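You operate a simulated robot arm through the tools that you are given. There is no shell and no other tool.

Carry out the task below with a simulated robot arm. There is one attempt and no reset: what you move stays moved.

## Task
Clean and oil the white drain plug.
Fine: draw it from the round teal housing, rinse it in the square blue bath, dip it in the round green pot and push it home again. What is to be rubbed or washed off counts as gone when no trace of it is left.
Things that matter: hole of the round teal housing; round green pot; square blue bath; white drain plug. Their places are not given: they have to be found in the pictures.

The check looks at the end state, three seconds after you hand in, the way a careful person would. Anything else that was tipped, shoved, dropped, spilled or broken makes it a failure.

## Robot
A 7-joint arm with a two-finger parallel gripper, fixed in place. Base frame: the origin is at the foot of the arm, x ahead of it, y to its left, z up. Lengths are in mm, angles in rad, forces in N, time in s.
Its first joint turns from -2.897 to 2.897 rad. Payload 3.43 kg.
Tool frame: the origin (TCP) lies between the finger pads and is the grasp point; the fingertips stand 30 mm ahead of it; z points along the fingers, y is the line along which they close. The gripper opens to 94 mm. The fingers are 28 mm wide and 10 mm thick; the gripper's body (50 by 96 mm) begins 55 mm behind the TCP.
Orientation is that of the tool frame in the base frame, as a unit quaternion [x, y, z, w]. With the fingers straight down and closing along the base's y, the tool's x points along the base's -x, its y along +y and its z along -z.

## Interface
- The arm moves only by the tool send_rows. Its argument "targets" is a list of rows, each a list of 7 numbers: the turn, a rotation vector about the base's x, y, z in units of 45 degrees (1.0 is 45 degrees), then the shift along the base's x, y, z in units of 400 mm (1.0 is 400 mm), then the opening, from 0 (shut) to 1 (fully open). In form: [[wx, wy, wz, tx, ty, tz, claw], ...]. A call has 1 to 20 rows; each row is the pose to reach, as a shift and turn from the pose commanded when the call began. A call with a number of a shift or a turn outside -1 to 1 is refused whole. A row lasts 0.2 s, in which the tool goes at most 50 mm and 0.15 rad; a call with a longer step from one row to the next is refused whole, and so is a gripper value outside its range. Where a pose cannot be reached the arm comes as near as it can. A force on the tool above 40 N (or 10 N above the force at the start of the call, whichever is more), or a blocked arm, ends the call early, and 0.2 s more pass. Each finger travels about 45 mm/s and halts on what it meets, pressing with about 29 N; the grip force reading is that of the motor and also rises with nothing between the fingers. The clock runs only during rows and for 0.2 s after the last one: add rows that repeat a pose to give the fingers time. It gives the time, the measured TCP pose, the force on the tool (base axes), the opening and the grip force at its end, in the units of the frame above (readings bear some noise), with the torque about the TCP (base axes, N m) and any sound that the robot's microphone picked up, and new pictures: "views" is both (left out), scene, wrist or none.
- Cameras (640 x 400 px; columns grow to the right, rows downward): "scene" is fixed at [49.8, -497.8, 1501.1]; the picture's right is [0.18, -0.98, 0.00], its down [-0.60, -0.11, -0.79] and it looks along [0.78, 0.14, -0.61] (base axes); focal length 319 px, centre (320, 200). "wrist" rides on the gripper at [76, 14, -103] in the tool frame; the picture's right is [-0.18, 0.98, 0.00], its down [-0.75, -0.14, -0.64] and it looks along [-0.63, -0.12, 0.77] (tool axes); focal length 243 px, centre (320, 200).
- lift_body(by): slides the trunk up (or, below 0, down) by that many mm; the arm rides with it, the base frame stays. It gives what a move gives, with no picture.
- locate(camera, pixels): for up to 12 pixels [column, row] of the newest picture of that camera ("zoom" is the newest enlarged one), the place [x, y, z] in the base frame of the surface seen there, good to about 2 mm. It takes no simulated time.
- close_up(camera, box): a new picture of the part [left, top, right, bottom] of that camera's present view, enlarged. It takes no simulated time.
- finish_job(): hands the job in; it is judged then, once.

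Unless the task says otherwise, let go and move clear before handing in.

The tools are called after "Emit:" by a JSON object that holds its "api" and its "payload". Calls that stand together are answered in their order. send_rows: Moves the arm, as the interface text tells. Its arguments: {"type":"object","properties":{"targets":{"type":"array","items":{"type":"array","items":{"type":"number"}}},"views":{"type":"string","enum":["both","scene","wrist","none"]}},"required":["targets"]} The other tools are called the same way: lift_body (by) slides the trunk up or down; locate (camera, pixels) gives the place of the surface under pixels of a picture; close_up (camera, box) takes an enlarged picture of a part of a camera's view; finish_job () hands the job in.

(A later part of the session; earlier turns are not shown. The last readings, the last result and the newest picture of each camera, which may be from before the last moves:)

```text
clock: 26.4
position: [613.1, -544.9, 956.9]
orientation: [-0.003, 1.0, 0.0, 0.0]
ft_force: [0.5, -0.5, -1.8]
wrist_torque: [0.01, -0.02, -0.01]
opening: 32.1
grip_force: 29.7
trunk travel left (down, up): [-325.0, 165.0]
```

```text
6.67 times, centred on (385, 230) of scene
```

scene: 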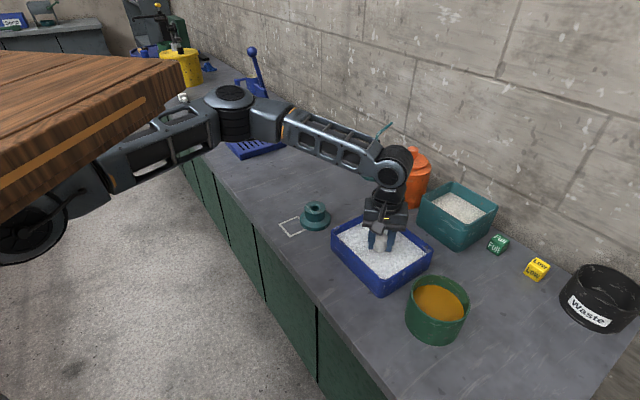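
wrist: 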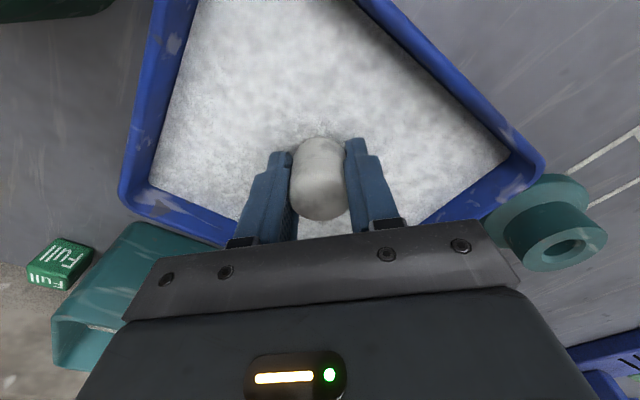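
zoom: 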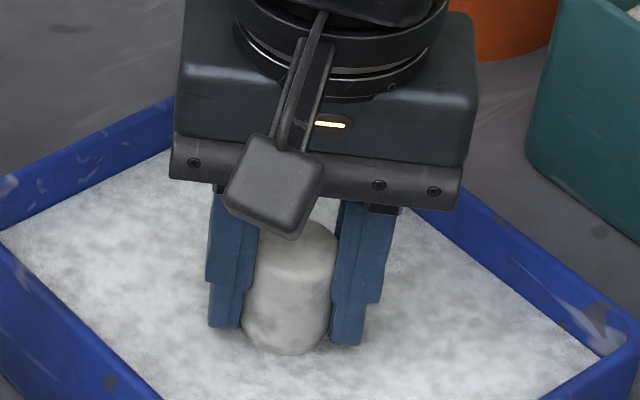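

The faint patches look the same as before. I'll take a tighter close-up as a reference, rinse several seconds longer, and compare the same crop at the same pose.

Emit:
{"api": "close_up", "payload": {"camera": "wrist", "box": [290, 135, 350, 220]}}

Emit:
{"api": "send_rows", "payload": {"targets": [[0, 0, 0, 0.05, 0, 0, 0], [0, 0, 0, 0.08, 0, 0, 0], [0, 0, 0, 0.03, 0, 0, 0], [0, 0, 0, -0.02, 0, 0, 0], [0, 0, 0, -0.07, 0, 0, 0], [0, 0, 0, 0, 0, 0, 0], [0, 0, 0, 0, 0.06, 0, 0], [0, 0, 0, 0, 0, 0, 0], [0, 0, 0, 0, -0.06, 0, 0], [0, 0, 0, 0, 0, 0, 0], [0, 0, 0, 0.07, 0, 0, 0], [0, 0, 0, 0, 0, 0, 0], [0, 0, 0, -0.07, 0, 0, 0], [0, 0, 0, 0, 0, 0, 0], [0, 0, 0, 0, 0.06, 0, 0], [0, 0, 0, 0, 0, 0, 0], [0, 0, 0, 0, -0.06, 0, 0], [0, 0, 0, 0, 0, 0, 0], [0, 0, 0, 0, 0, 0, 0]], "views": "wrist"}}

Emit:
{"api": "close_up", "payload": {"camera": "wrist", "box": [290, 135, 350, 220]}}

```text
4.71 times, centred on (320, 178) of wrist
```

zoom: 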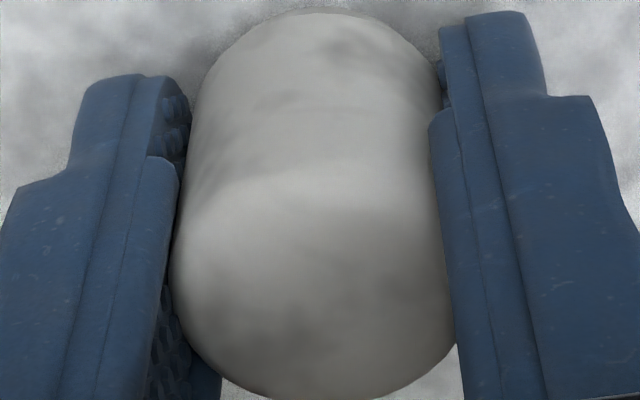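

```text
clock: 30.4
position: [611.4, -541.5, 954.0]
orientation: [-0.003, 1.0, 0.0, 0.002]
ft_force: [0.9, 0.1, -1.0]
wrist_torque: [0.0, 0.01, -0.01]
opening: 31.8
grip_force: 29.3
trunk travel left (down, up): [-325.0, 165.0]
```

wrist: 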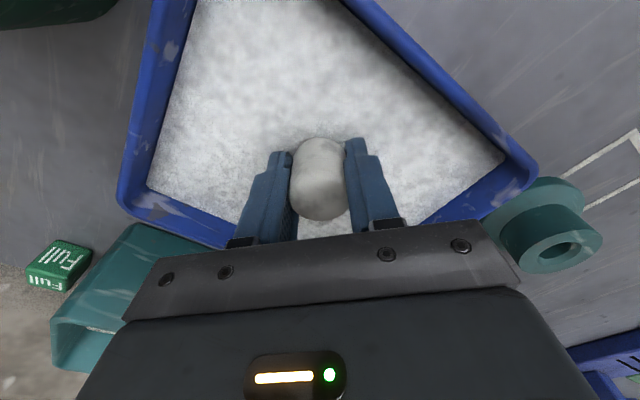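

```text
4.71 times, centred on (320, 178) of wrist
```

zoom: 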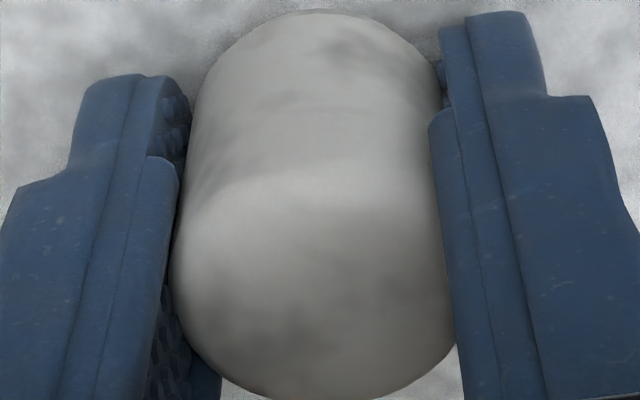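

Two more long rinses leave the picture unchanged, so the remaining faint blotches appear to be the plug's own surface, and the black dirt is gone. I'll lift it, let it drip over the bath, and measure the green pot.

Emit:
{"api": "send_rows", "payload": {"targets": [[0, 0, 0, 0, 0, 0.03, 0], [0, 0, 0, 0, 0, 0.07, 0], [0, 0, 0, 0, 0, 0.12, 0], [0, 0, 0, 0, 0, 0.17, 0], [0, 0, 0, 0, 0, 0.22, 0], [0, 0, 0, 0, 0, 0.22, 0], [0, 0, 0, 0, 0, 0.22, 0], [0, 0, 0, 0, 0, 0.22, 0], [0, 0, 0, 0, 0, 0.22, 0], [0, 0, 0, 0, 0, 0.25, 0], [0, 0, 0, 0, 0, 0.3, 0], [0, 0, 0, 0, 0, 0.35, 0], [0, 0, 0, 0, 0, 0.35, 0]], "views": "both"}}

Emit:
{"api": "close_up", "payload": {"camera": "scene", "box": [365, 170, 415, 220]}}

Emit:
{"api": "close_up", "payload": {"camera": "scene", "box": [395, 265, 480, 350]}}

Emit:
{"api": "locate", "payload": {"camera": "zoom", "pixels": [[320, 60], [320, 45], [225, 120], [425, 120], [320, 220], [320, 160], [260, 160], [380, 180], [320, 300], [245, 180], [400, 200], [320, 120]]}}

```text
clock: 33.2
position: [611.7, -541.3, 1097.0]
orientation: [-0.003, 1.0, 0.0, 0.001]
ft_force: [-0.2, -0.3, -1.2]
wrist_torque: [0.02, 0.01, -0.01]
opening: 32.0
grip_force: 29.3
trunk travel left (down, up): [-325.0, 165.0]
```

scene: 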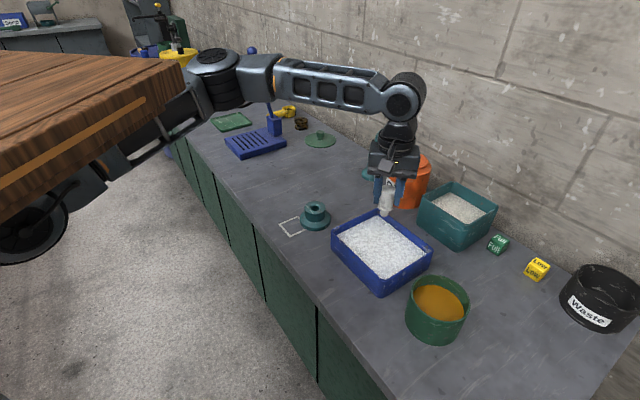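
wrist: 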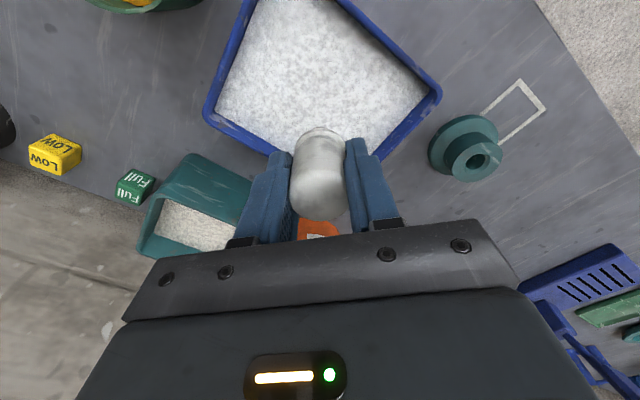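

```text
8.00 times, centred on (390, 195) of scene
```

zoom: 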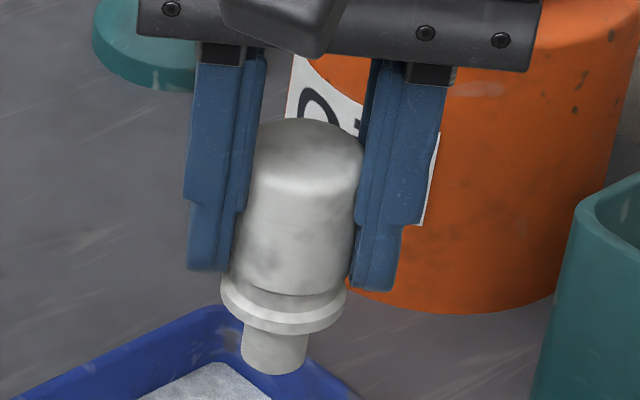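

```text
4.71 times, centred on (438, 308) of scene
```

zoom: 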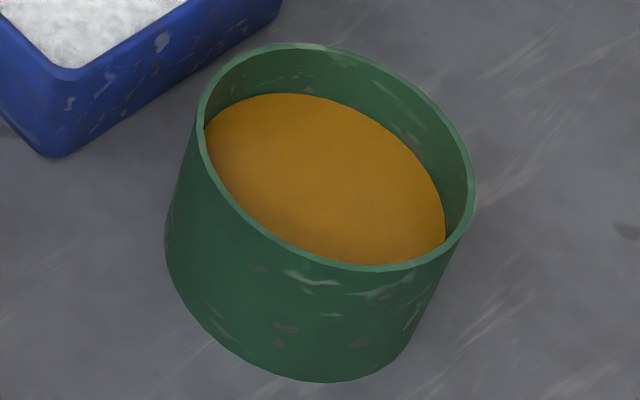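

```text
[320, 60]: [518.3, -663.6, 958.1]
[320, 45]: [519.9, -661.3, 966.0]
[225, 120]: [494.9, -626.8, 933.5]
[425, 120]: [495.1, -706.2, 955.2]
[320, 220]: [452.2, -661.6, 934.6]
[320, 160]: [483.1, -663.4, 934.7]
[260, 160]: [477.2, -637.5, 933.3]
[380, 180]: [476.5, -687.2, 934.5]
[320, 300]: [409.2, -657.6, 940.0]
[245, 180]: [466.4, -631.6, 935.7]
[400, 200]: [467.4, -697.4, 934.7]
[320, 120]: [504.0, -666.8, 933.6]
```

The plug looks clean and white now. I'll measure the pot's rim to find its centre.

Emit:
{"api": "locate", "payload": {"camera": "zoom", "pixels": [[201, 125], [205, 100], [240, 60], [300, 46], [380, 68], [440, 118], [470, 170], [468, 210], [420, 262], [340, 262], [270, 232], [222, 185]]}}

Emit:
{"api": "locate", "payload": {"camera": "wrist", "pixels": [[115, 5], [145, 10], [190, 5], [140, 2]]}}

```text
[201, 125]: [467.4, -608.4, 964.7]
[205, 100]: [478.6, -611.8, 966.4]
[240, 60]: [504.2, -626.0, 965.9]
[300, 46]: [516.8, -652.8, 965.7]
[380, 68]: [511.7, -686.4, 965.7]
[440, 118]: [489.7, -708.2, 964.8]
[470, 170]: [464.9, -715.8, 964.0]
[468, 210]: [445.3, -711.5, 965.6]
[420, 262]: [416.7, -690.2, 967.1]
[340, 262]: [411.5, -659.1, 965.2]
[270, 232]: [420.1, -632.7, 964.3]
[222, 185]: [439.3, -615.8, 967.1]
```

```text
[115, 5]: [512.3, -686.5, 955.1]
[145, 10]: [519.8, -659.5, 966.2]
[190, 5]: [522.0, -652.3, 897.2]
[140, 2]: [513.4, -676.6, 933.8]
```

The pot's rim circle is centred at (464.5, -662), with an inner radius near 50 mm and the oil at z≈934. I'll carry the plug over the pot at the same height.

Emit:
{"api": "send_rows", "payload": {"targets": [[0, 0, 0, -0.04, -0.033, 0, 0], [0, 0, 0, -0.1, -0.082, 0, 0], [0, 0, 0, -0.17, -0.14, 0, 0], [0, 0, 0, -0.24, -0.198, 0, 0], [0, 0, 0, -0.3, -0.247, 0, 0], [0, 0, 0, -0.345, -0.285, 0, 0], [0, 0, 0, -0.367, -0.302, 0, 0], [0, 0, 0, -0.367, -0.302, 0, 0], [0, 0, 0, -0.367, -0.302, 0, 0]], "views": "both"}}

```text
clock: 35.2
position: [466.0, -664.0, 1096.7]
orientation: [-0.002, 1.0, 0.0, 0.0]
ft_force: [0.2, 0.4, -1.6]
wrist_torque: [-0.03, -0.01, 0.05]
opening: 31.7
grip_force: 28.8
trunk travel left (down, up): [-325.0, 165.0]
```

scene: 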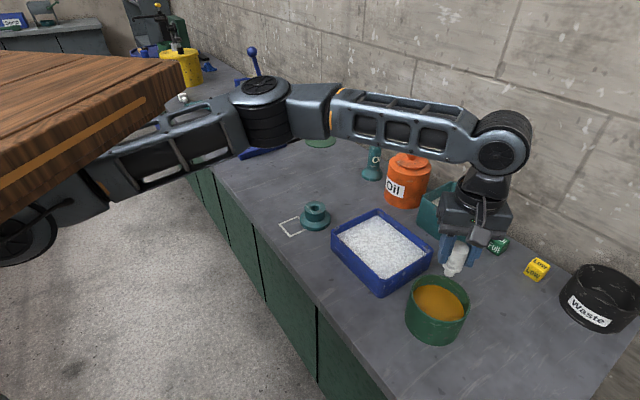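
wrist: 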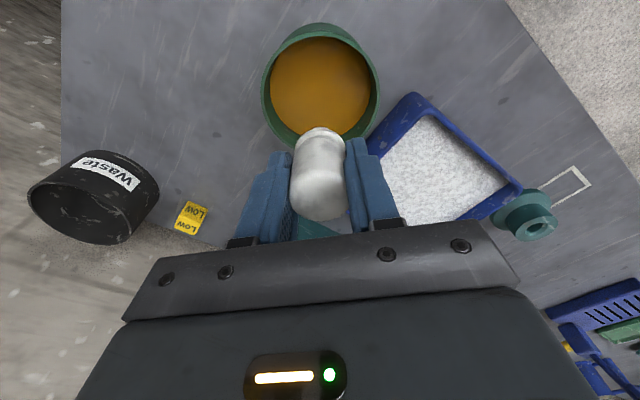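

The plug is over the pot centre within 2 mm. I'll lower it slowly so the pin and collar go about 32 mm into the oil.

Emit:
{"api": "send_rows", "payload": {"targets": [[0, 0, 0, -0.003, 0.004, -0.06, 0], [0, 0, 0, -0.003, 0.004, -0.13, 0], [0, 0, 0, -0.003, 0.004, -0.19, 0], [0, 0, 0, -0.003, 0.004, -0.235, 0], [0, 0, 0, -0.003, 0.004, -0.27, 0], [0, 0, 0, -0.003, 0.004, -0.3, 0], [0, 0, 0, -0.003, 0.004, -0.327, 0], [0, 0, 0, -0.003, 0.004, -0.327, 0], [0, 0, 0, -0.003, 0.004, -0.327, 0], [0, 0, 0, -0.003, 0.004, -0.327, 0]], "views": "both"}}

Emit:
{"api": "close_up", "payload": {"camera": "wrist", "box": [260, 110, 380, 230]}}

Emit:
{"api": "close_up", "payload": {"camera": "scene", "box": [395, 245, 485, 350]}}

```text
clock: 37.4
position: [464.5, -661.3, 964.2]
orientation: [-0.003, 1.0, 0.0, 0.001]
ft_force: [-0.4, -0.4, -0.7]
wrist_torque: [0.03, 0.01, 0.0]
opening: 32.1
grip_force: 28.9
trunk travel left (down, up): [-325.0, 165.0]
```

scene: 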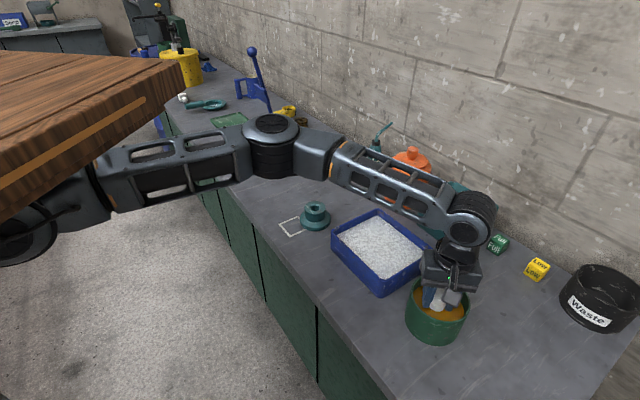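
wrist: 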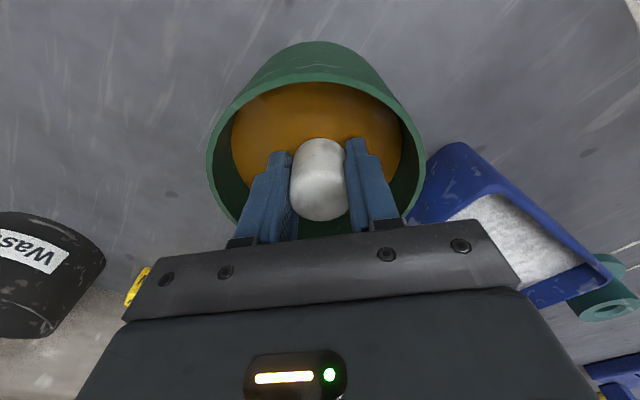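

```text
3.33 times, centred on (320, 170) of wrist
```

zoom: 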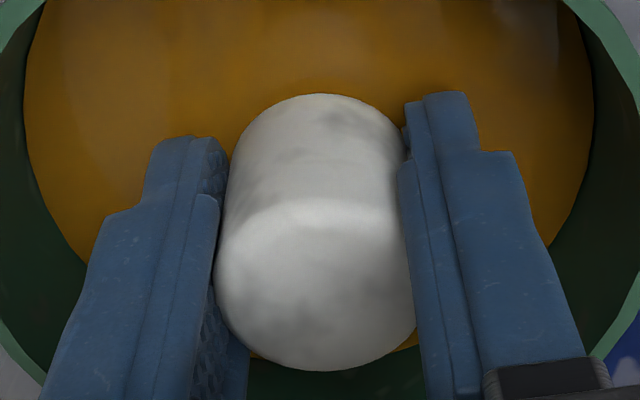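

```text
3.81 times, centred on (440, 298) of scene
```

zoom: 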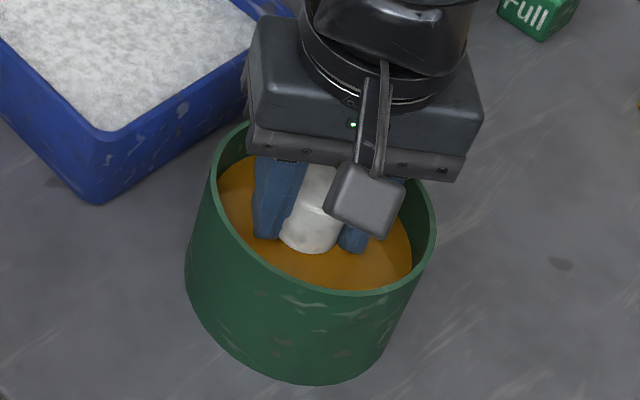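

The pin and collar are submerged in the oil and the fingers remain above it. I'll hold a moment, then lift just above the surface, let it drip, and inspect.

Emit:
{"api": "send_rows", "payload": {"targets": [[0, 0, 0, 0, 0, 0, 0], [0, 0, 0, 0, 0, 0, 0], [0, 0, 0, 0, 0, 0, 0], [0, 0, 0, 0, 0, 0, 0], [0, 0, 0, 0, 0, 0, 0], [0, 0, 0, 0, 0, 0.03, 0], [0, 0, 0, 0, 0, 0.06, 0], [0, 0, 0, 0, 0, 0.09, 0], [0, 0, 0, 0, 0, 0.12, 0], [0, 0, 0, 0, 0, 0.15, 0], [0, 0, 0, 0, 0, 0.15, 0], [0, 0, 0, 0, 0, 0.15, 0], [0, 0, 0, 0, 0, 0.15, 0], [0, 0, 0, 0, 0, 0.15, 0]], "views": "both"}}

Emit:
{"api": "close_up", "payload": {"camera": "wrist", "box": [260, 110, 380, 230]}}

Emit:
{"api": "close_up", "payload": {"camera": "scene", "box": [410, 240, 480, 310]}}

```text
clock: 40.4
position: [464.3, -662.0, 1025.1]
orientation: [-0.003, 1.0, 0.0, 0.001]
ft_force: [0.9, 0.1, -0.3]
wrist_torque: [0.01, -0.02, -0.01]
opening: 32.0
grip_force: 29.4
trunk travel left (down, up): [-325.0, 165.0]
```

scene: 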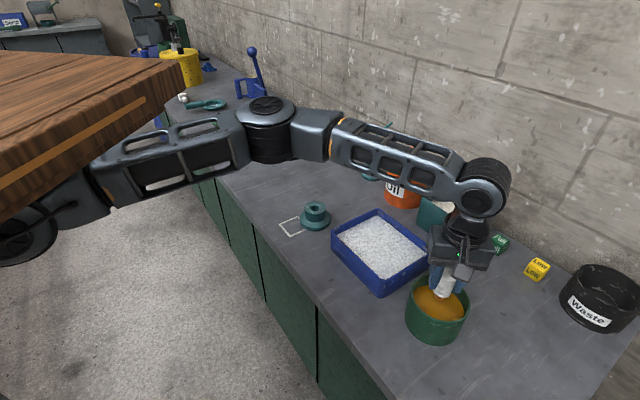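
wrist: 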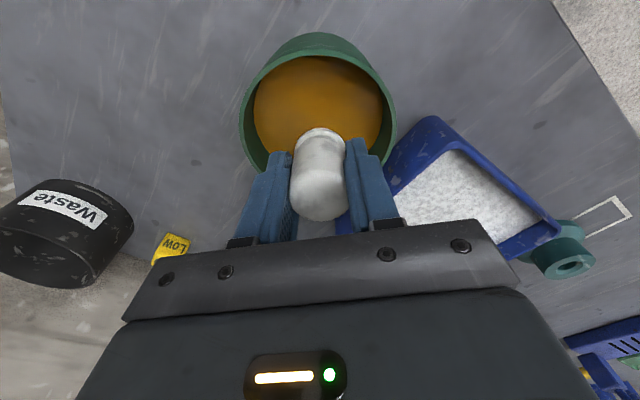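

```text
3.33 times, centred on (320, 170) of wrist
```

zoom: 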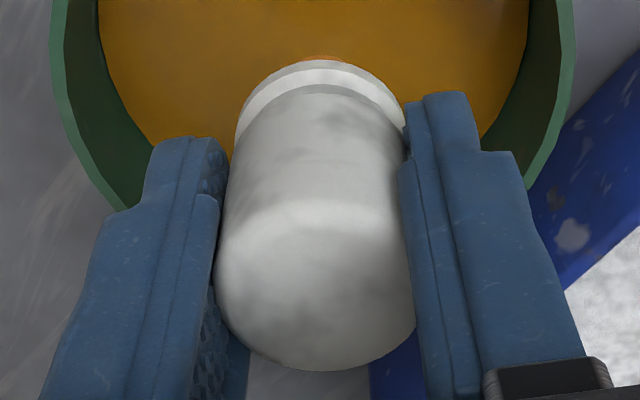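

```text
5.71 times, centred on (445, 275) of scene
```

zoom: 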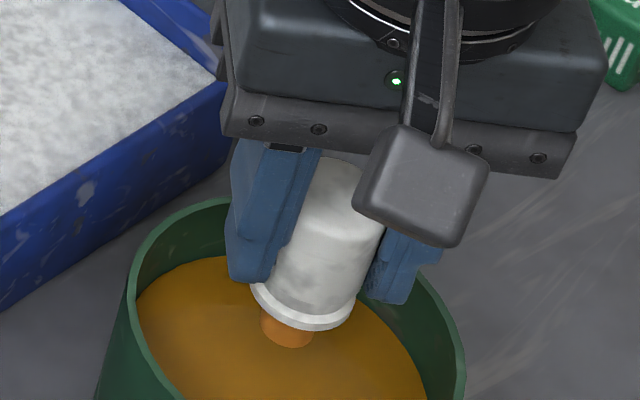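

The pin is now orange with oil (scene zoom (288,330)). I'll raise the plug higher over the pot, let it drip longer, and look at the whole pin.

Emit:
{"api": "send_rows", "payload": {"targets": [[0, 0, 0, 0, 0, 0, 0], [0, 0, 0, 0, 0, 0, 0], [0, 0, 0, 0, 0, 0, 0], [0, 0, 0, 0, 0, 0.04, 0], [0, 0, 0, 0, 0, 0.09, 0], [0, 0, 0, 0, 0, 0.14, 0], [0, 0, 0, 0, 0, 0.185, 0], [0, 0, 0, 0, 0, 0.185, 0], [0, 0, 0, 0, 0, 0.185, 0], [0, 0, 0, 0, 0, 0.185, 0], [0, 0, 0, 0, 0, 0.185, 0]], "views": "both"}}

Emit:
{"api": "close_up", "payload": {"camera": "scene", "box": [420, 225, 490, 295]}}

```text
clock: 42.8
position: [463.9, -662.7, 1098.8]
orientation: [-0.003, 1.0, 0.0, 0.001]
ft_force: [0.5, 0.1, -0.3]
wrist_torque: [-0.01, -0.04, 0.01]
opening: 32.1
grip_force: 28.7
trunk travel left (down, up): [-325.0, 165.0]
```

scene: 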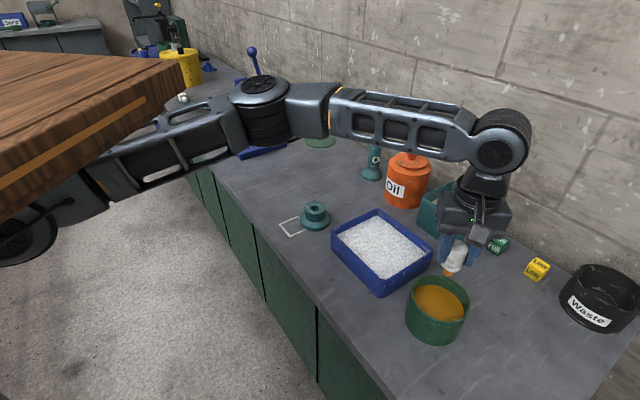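
wrist: 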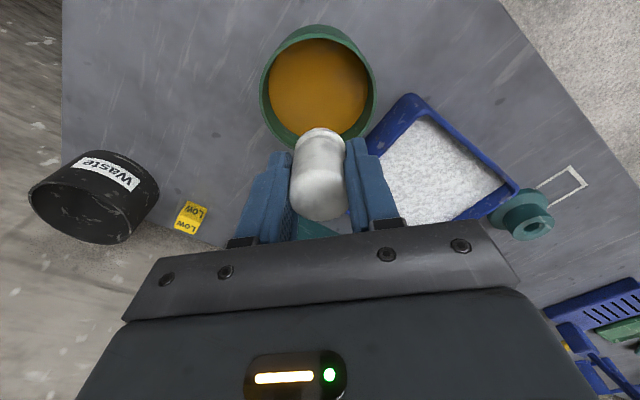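

```text
5.71 times, centred on (455, 260) of scene
```

zoom: 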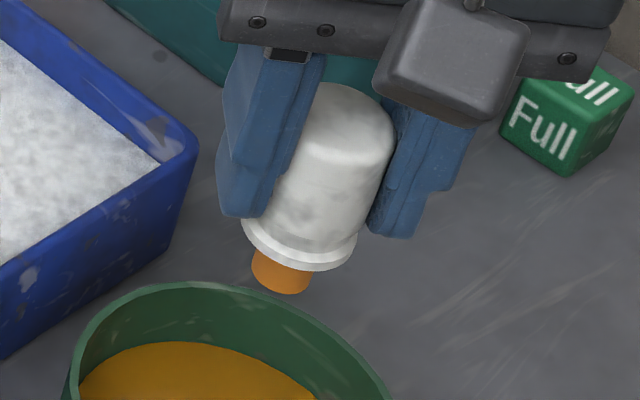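

The whole pin is coated orange and nothing drips onto the bench. Summing my commands, the grasp pose is at (+268, +305.2, -127.2) mm from here, so I'll carry the plug back above the housing at this height.

Emit:
{"api": "send_rows", "payload": {"targets": [[0, 0, 0, 0.03, 0.034, 0, 0], [0, 0, 0, 0.08, 0.091, 0, 0], [0, 0, 0, 0.14, 0.159, 0, 0], [0, 0, 0, 0.2, 0.228, 0, 0], [0, 0, 0, 0.26, 0.296, 0, 0], [0, 0, 0, 0.32, 0.364, 0, 0], [0, 0, 0, 0.38, 0.433, 0, 0], [0, 0, 0, 0.44, 0.501, 0, 0], [0, 0, 0, 0.5, 0.569, 0, 0], [0, 0, 0, 0.56, 0.638, 0, 0], [0, 0, 0, 0.61, 0.695, 0, 0], [0, 0, 0, 0.65, 0.74, 0, 0], [0, 0, 0, 0.67, 0.763, 0, 0], [0, 0, 0, 0.67, 0.763, 0, 0], [0, 0, 0, 0.67, 0.763, 0, 0], [0, 0, 0, 0.67, 0.763, 0, 0]], "views": "both"}}

Emit:
{"api": "close_up", "payload": {"camera": "scene", "box": [265, 130, 365, 230]}}

Emit:
{"api": "close_up", "payload": {"camera": "wrist", "box": [270, 30, 370, 130]}}

Emit:
{"api": "locate", "payload": {"camera": "zoom", "pixels": [[255, 255], [365, 255], [310, 205], [310, 315], [310, 245], [215, 230], [405, 230], [310, 145], [310, 365], [165, 180], [455, 180], [310, 45]]}}

```text
clock: 46.2
position: [731.9, -356.0, 1097.8]
orientation: [-0.002, 1.0, 0.0, 0.001]
ft_force: [-0.2, -1.1, -0.4]
wrist_torque: [-0.01, -0.02, 0.0]
opening: 32.0
grip_force: 29.1
trunk travel left (down, up): [-325.0, 165.0]
```

scene: 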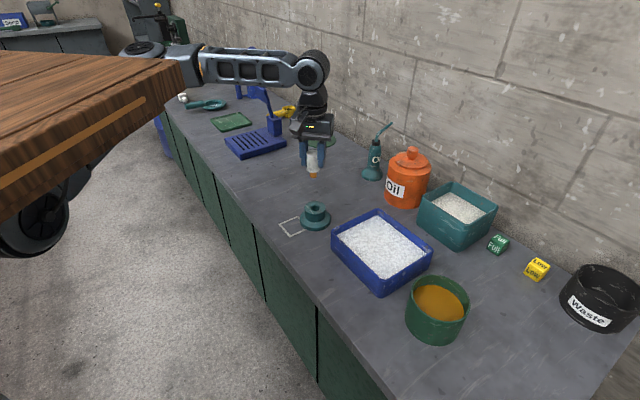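
wrist: 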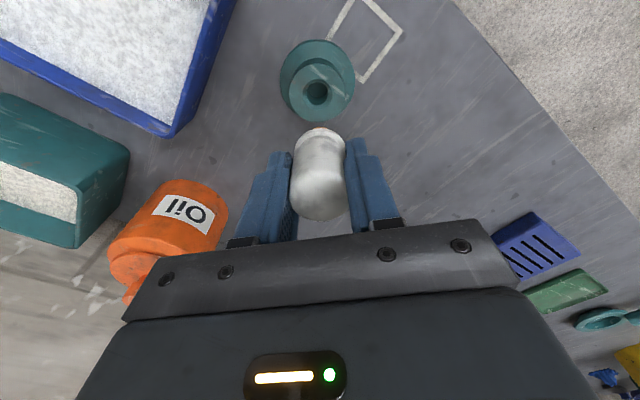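

```text
4.00 times, centred on (315, 180) of scene
```

zoom: 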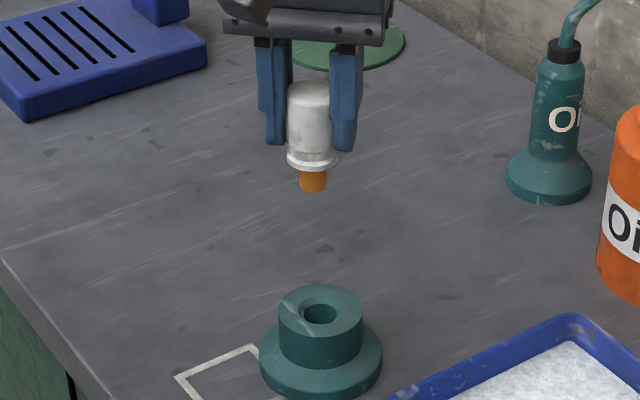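

```text
4.00 times, centred on (320, 80) of wrist
```

zoom: 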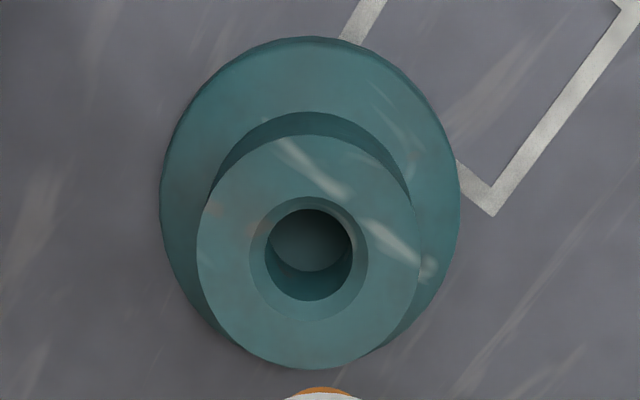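

```text
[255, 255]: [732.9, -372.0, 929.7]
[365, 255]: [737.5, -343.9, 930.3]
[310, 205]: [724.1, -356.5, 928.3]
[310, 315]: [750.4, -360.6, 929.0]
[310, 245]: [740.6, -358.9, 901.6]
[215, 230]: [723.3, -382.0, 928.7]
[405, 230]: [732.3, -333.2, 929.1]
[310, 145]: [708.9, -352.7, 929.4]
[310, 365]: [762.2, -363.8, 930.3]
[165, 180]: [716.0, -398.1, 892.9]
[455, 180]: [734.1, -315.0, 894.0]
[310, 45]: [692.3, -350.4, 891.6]
```

The plug hangs above the housing with pin coated, and the housing has not moved. I'll lower it until the pin tip is a few mm above the hole and check alignment.

Emit:
{"api": "send_rows", "payload": {"targets": [[0, 0, 0, 0, 0, -0.05, 0], [0, 0, 0, 0, 0, -0.11, 0], [0, 0, 0, 0, 0, -0.17, 0], [0, 0, 0, 0, 0, -0.21, 0], [0, 0, 0, 0, 0, -0.24, 0], [0, 0, 0, 0, 0, -0.24, 0], [0, 0, 0, 0, 0, -0.24, 0]], "views": "both"}}

Emit:
{"api": "close_up", "payload": {"camera": "scene", "box": [280, 165, 350, 235]}}

Emit:
{"api": "close_up", "payload": {"camera": "wrist", "box": [260, 60, 380, 180]}}

```text
clock: 47.8
position: [732.4, -357.7, 1002.2]
orientation: [-0.003, 1.0, 0.0, 0.001]
ft_force: [0.2, 0.0, -0.1]
wrist_torque: [-0.01, -0.02, -0.01]
opening: 31.7
grip_force: 29.0
trunk travel left (down, up): [-325.0, 165.0]
```

scene: 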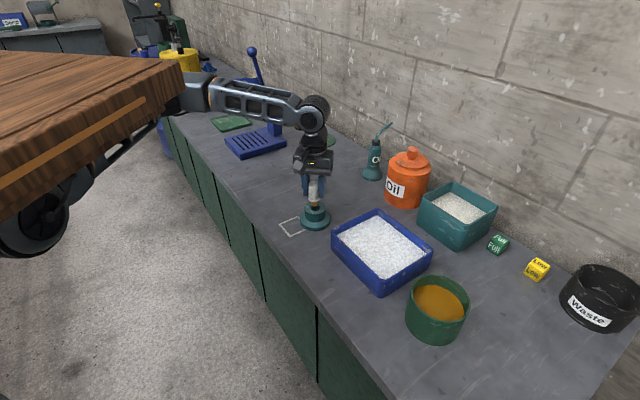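
wrist: 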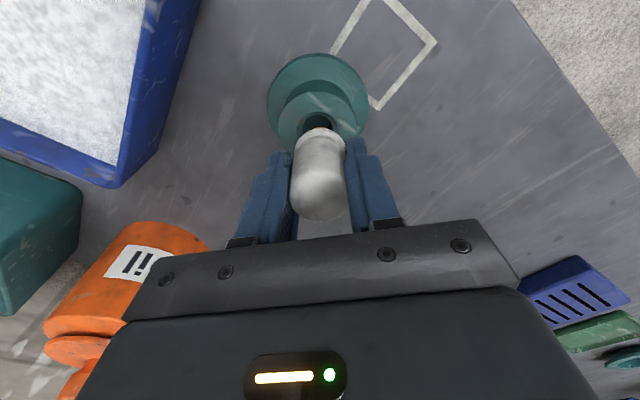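

```text
5.71 times, centred on (315, 200) of scene
```

zoom: 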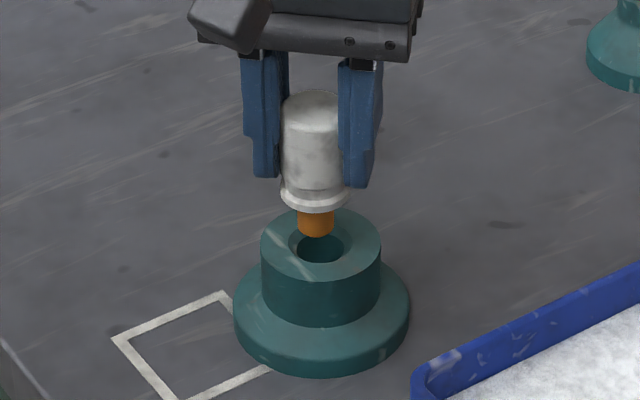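

```text
3.33 times, centred on (320, 120) of wrist
```

zoom: 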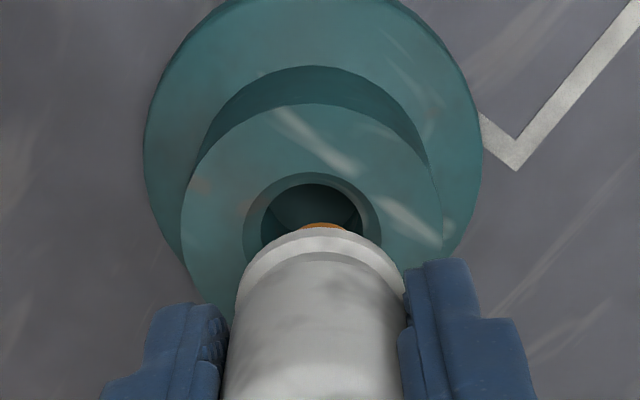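

The pin (scene zoom (315,225)) sits slightly left of the hole centre (320,248), about 2 mm toward +y, which is within the hole's clearance but worth correcting. I'll measure both from one enlarged view.

Emit:
{"api": "close_up", "payload": {"camera": "scene", "box": [297, 187, 333, 218]}}

```text
12.90 times, centred on (315, 202) of scene
```

zoom: 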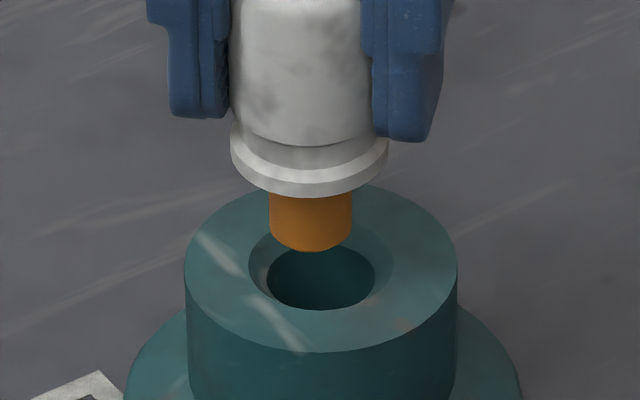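

Emit:
{"api": "locate", "payload": {"camera": "zoom", "pixels": [[272, 215], [350, 215], [311, 215], [311, 245], [233, 165], [385, 165], [309, 190], [190, 270], [452, 270], [320, 348], [255, 270], [388, 265]]}}

Emit:
{"api": "locate", "payload": {"camera": "zoom", "pixels": [[320, 318], [320, 300], [275, 300], [365, 300], [260, 300], [380, 300], [395, 205], [235, 210], [311, 180], [250, 240], [395, 240], [311, 230]]}}

```text
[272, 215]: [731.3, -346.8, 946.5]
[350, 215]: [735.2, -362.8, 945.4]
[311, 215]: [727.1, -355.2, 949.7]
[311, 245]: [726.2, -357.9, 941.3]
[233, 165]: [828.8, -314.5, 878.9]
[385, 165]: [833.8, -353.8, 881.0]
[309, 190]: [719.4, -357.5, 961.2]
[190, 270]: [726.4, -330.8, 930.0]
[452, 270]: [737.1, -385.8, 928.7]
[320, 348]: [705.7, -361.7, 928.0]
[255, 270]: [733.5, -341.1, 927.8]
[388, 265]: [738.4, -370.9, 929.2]
```

```text
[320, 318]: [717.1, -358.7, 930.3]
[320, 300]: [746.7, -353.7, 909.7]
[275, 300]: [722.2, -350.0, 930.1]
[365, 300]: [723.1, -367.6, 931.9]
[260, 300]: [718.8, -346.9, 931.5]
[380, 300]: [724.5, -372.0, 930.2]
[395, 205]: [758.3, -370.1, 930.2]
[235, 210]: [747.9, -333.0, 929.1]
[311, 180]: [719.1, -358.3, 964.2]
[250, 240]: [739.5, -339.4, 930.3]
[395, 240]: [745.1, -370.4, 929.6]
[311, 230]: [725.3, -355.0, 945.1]
```

The pin (column 310) is about 2.2 mm to the +y side of the housing axis (column 321), while x agrees. I'll shift -2.2 mm in y, then lower slowly into the hole, stopping just above the seat.

Emit:
{"api": "send_rows", "payload": {"targets": [[0, 0, 0, 0, -0.0055, 0, 0], [0, 0, 0, 0, -0.0055, 0, 0], [0, 0, 0, 0, -0.0055, -0.0125, 0], [0, 0, 0, 0, -0.0055, -0.025, 0], [0, 0, 0, 0, -0.0055, -0.0375, 0], [0, 0, 0, 0, -0.0055, -0.0375, 0]], "views": "both"}}

Emit:
{"api": "close_up", "payload": {"camera": "scene", "box": [290, 180, 340, 225]}}

Emit:
{"api": "close_up", "payload": {"camera": "wrist", "box": [260, 60, 380, 180]}}

```text
clock: 49.2
position: [732.4, -357.9, 989.6]
orientation: [-0.003, 1.0, 0.0, 0.002]
ft_force: [0.7, -0.9, -0.8]
wrist_torque: [-0.02, -0.01, 0.0]
opening: 32.0
grip_force: 29.1
trunk travel left (down, up): [-325.0, 165.0]
```

scene: 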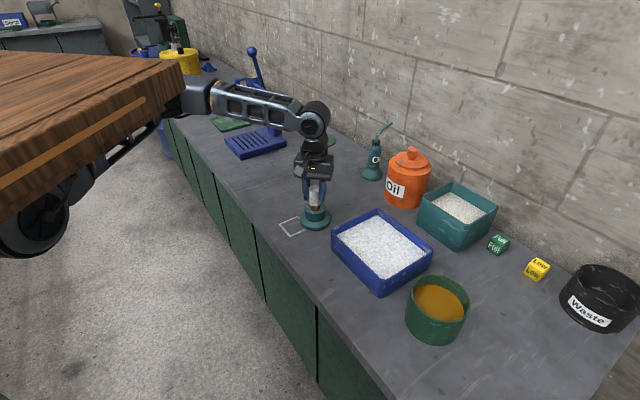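
wrist: 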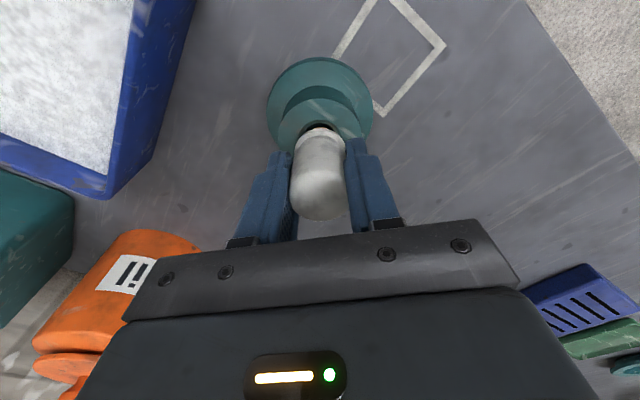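

```text
8.89 times, centred on (315, 202) of scene
```

zoom: 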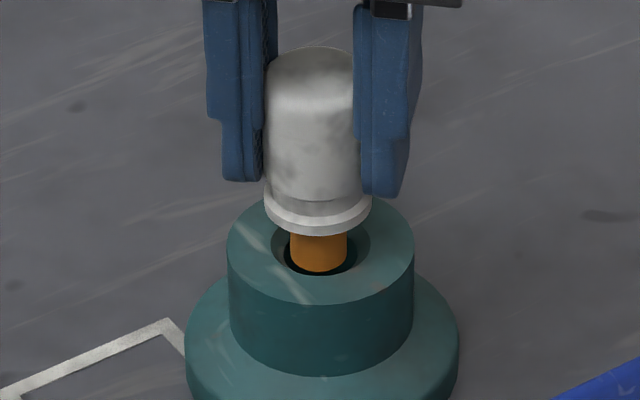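

```text
3.33 times, centred on (320, 120) of wrist
```

zoom: 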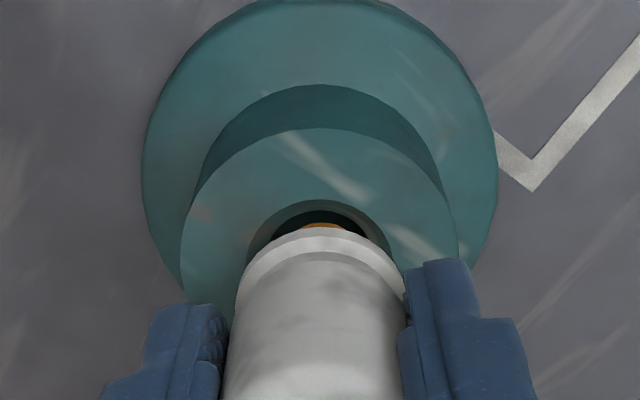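

The pin is now centred (column 319.5 versus housing 320.5) and just entering the hole with no force. I'll lower the remaining ~16 mm in small steps and press lightly on the seat.

Emit:
{"api": "send_rows", "payload": {"targets": [[0, 0, 0, 0, 0, -0.01, 0], [0, 0, 0, 0, 0, -0.02, 0], [0, 0, 0, 0, 0, -0.03, 0], [0, 0, 0, 0, 0, -0.035, 0], [0, 0, 0, 0, 0, -0.0375, 0], [0, 0, 0, 0, 0, -0.0405, 0], [0, 0, 0, 0, 0, -0.0405, 0]], "views": "both"}}

Emit:
{"api": "close_up", "payload": {"camera": "scene", "box": [290, 180, 340, 225]}}

```text
clock: 50.8
position: [732.5, -358.5, 972.1]
orientation: [-0.003, 1.0, 0.0, 0.001]
ft_force: [-0.5, -0.1, -1.2]
wrist_torque: [0.01, -0.01, 0.01]
opening: 32.0
grip_force: 29.4
trunk travel left (down, up): [-325.0, 165.0]
```

scene: 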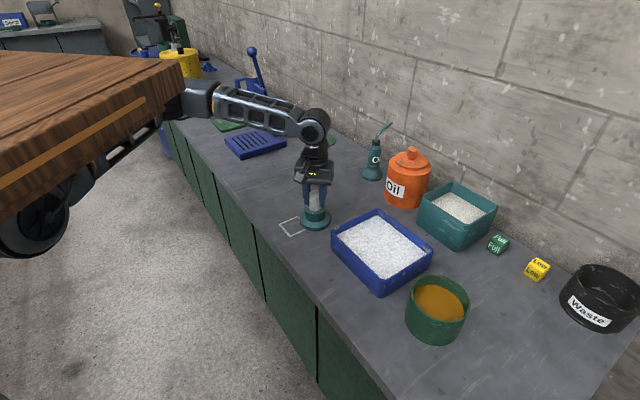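
wrist: 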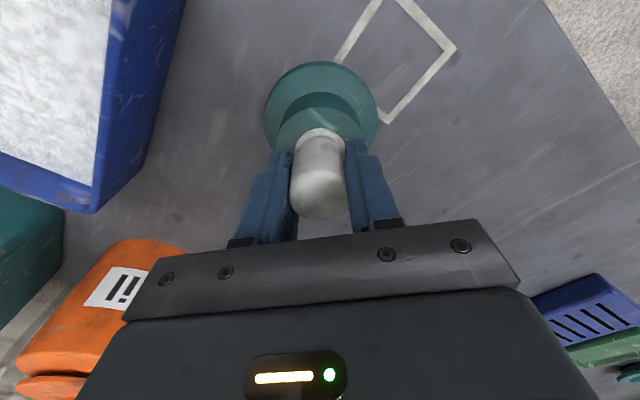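

```text
8.89 times, centred on (315, 202) of scene
```

zoom: 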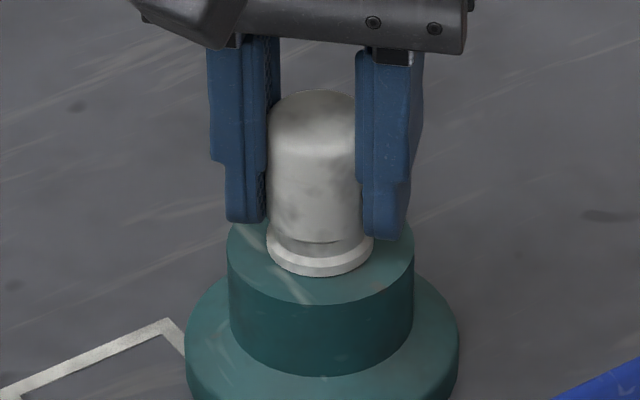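

The collar looks seated on the housing top, with no contact force yet. I'll press down gently another 2 mm to be sure it is fully home.

Emit:
{"api": "send_rows", "payload": {"targets": [[0, 0, 0, 0, 0, -0.00125, 0], [0, 0, 0, 0, 0, -0.0025, 0], [0, 0, 0, 0, 0, -0.00375, 0], [0, 0, 0, 0, 0, -0.005, 0], [0, 0, 0, 0, 0, -0.005, 0]], "views": "none"}}

Emit:
{"api": "close_up", "payload": {"camera": "scene", "box": [290, 180, 340, 225]}}

```text
clock: 52.0
position: [733.9, -358.9, 971.4]
orientation: [-0.003, 1.0, 0.0, 0.002]
ft_force: [4.4, -1.6, 15.6]
wrist_torque: [0.04, 0.01, -0.02]
opening: 31.9
grip_force: 28.4
trunk travel left (down, up): [-325.0, 165.0]
```

```text
8.89 times, centred on (315, 202) of scene
```

zoom: 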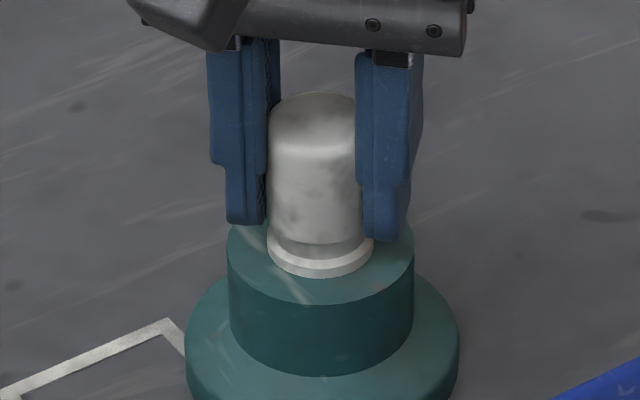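

The seat pushes back with about 16 N, so the plug is home. Before letting go I'll compare the handle with the very first close-up to judge whether the faint blotches are leftover dirt.

Emit:
{"api": "close_up", "payload": {"camera": "scene", "box": [275, 180, 355, 230]}}

Emit:
{"api": "close_up", "payload": {"camera": "scene", "box": [303, 188, 327, 213]}}

Emit:
{"api": "close_up", "payload": {"camera": "wrist", "box": [270, 120, 370, 225]}}

```text
8.00 times, centred on (315, 205) of scene
```

zoom: 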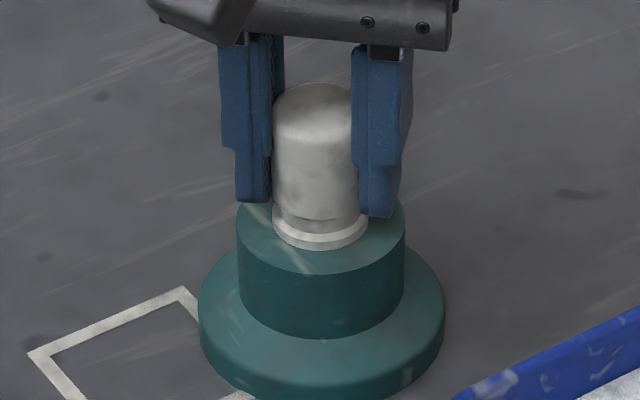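

```text
16.00 times, centred on (315, 200) of scene
```

zoom: 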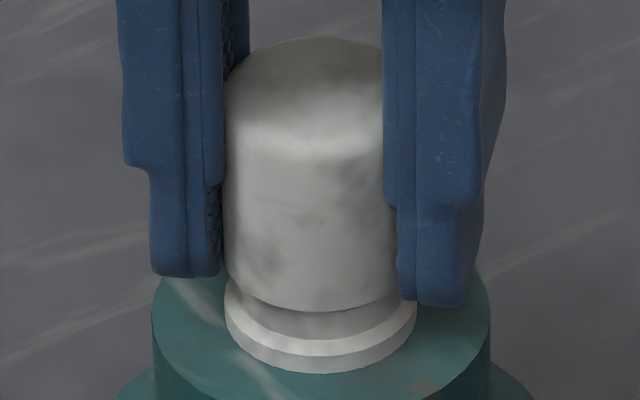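

```text
3.81 times, centred on (320, 172) of wrist
```

zoom: 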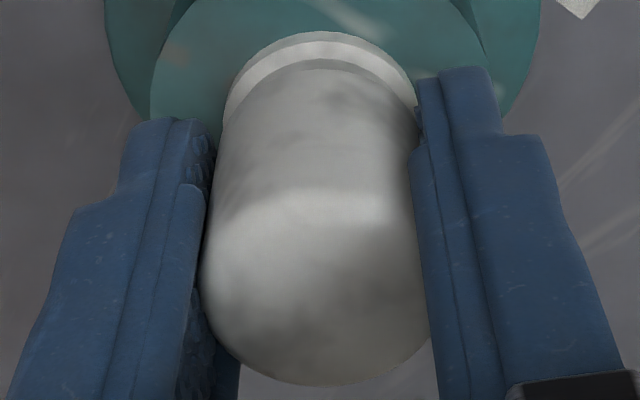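

The black mottling is gone, but soft grey patches remain visible at 16x, e.g. (345,180) and (265,255). I'll check whether other light-coloured things in the room show the same soft wear pattern.

Emit:
{"api": "close_up", "payload": {"camera": "scene", "box": [380, 140, 440, 210]}}

Emit:
{"api": "close_up", "payload": {"camera": "scene", "box": [515, 250, 560, 290]}}

Emit:
{"api": "close_up", "payload": {"camera": "scene", "box": [265, 95, 315, 135]}}

Emit:
{"api": "close_up", "payload": {"camera": "scene", "box": [155, 35, 215, 90]}}

```text
5.71 times, centred on (410, 175) of scene
```

zoom: 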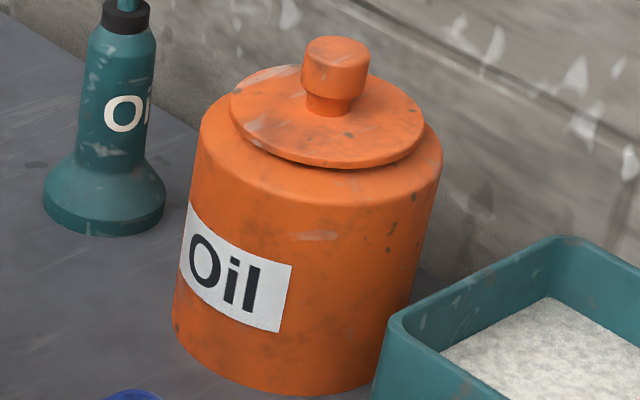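

```text
10.00 times, centred on (538, 270) of scene
```

zoom: 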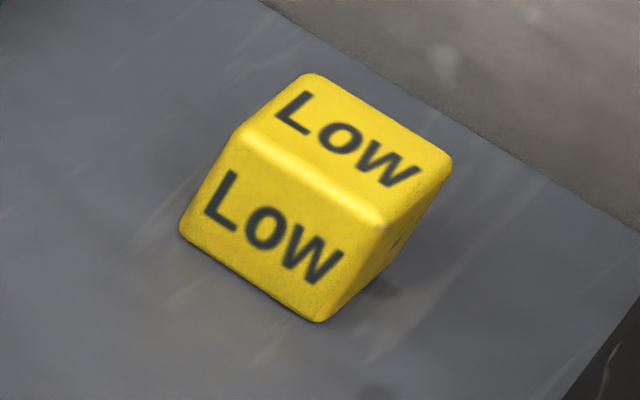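

```text
10.00 times, centred on (290, 115) of scene
```

zoom: 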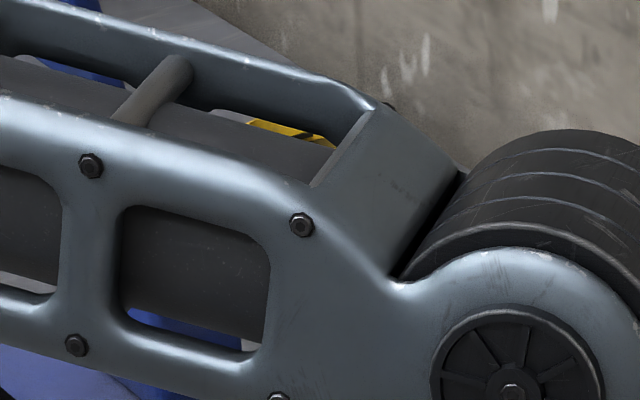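

```text
7.27 times, centred on (185, 62) of scene
```

zoom: 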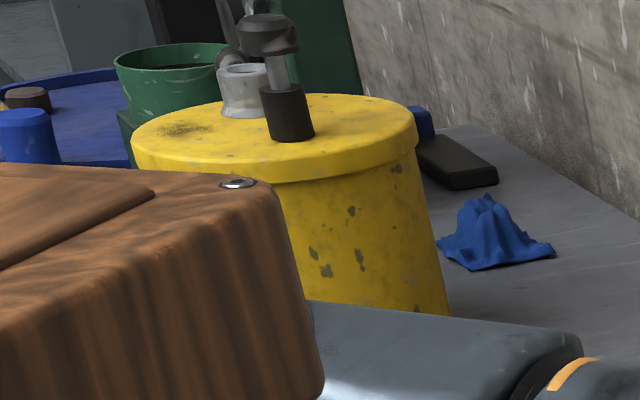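

The orange jar and yellow drum show the same soft blotchy wear, and longer rinsing changed nothing, so I take the plug as clean. I'll ease off the press and open the fingers.

Emit:
{"api": "send_rows", "payload": {"targets": [[0, 0, 0, 0, 0, 0.002, 0], [0, 0, 0, 0, 0, 0.004, 0], [0, 0, 0, 0, 0, 0.004, 0.4], [0, 0, 0, 0, 0, 0.004, 0.6], [0, 0, 0, 0, 0, 0.004, 0.8], [0, 0, 0, 0, 0, 0.004, 1], [0, 0, 0, 0, 0, 0.004, 1], [0, 0, 0, 0, 0, 0.004, 1], [0, 0, 0, 0, 0, 0.004, 1], [0, 0, 0, 0, 0, 0.004, 1]], "views": "both"}}

Emit:
{"api": "close_up", "payload": {"camera": "scene", "box": [275, 180, 355, 230]}}

```text
clock: 54.2
position: [731.9, -358.9, 971.0]
orientation: [-0.003, 1.0, 0.0, 0.001]
ft_force: [1.3, -0.2, 0.5]
wrist_torque: [-0.01, 0.0, 0.02]
opening: 94.1
grip_force: 0.1
trunk travel left (down, up): [-325.0, 165.0]
```

scene: 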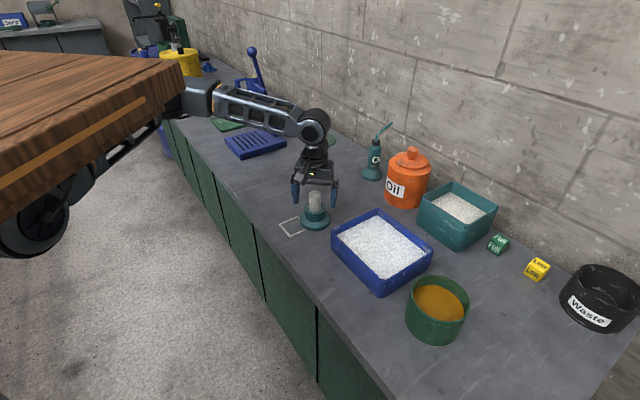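
wrist: 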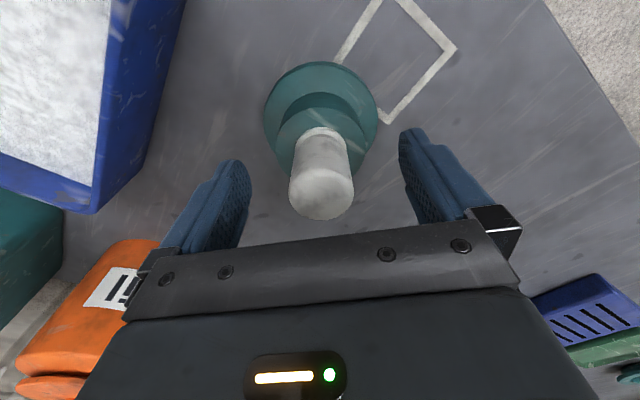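

```text
8.00 times, centred on (315, 205) of scene
```

zoom: 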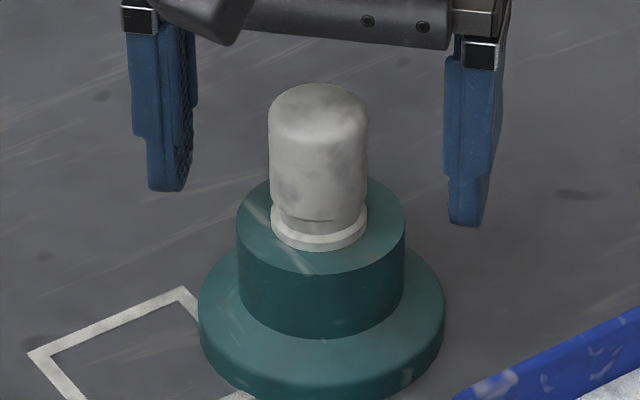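

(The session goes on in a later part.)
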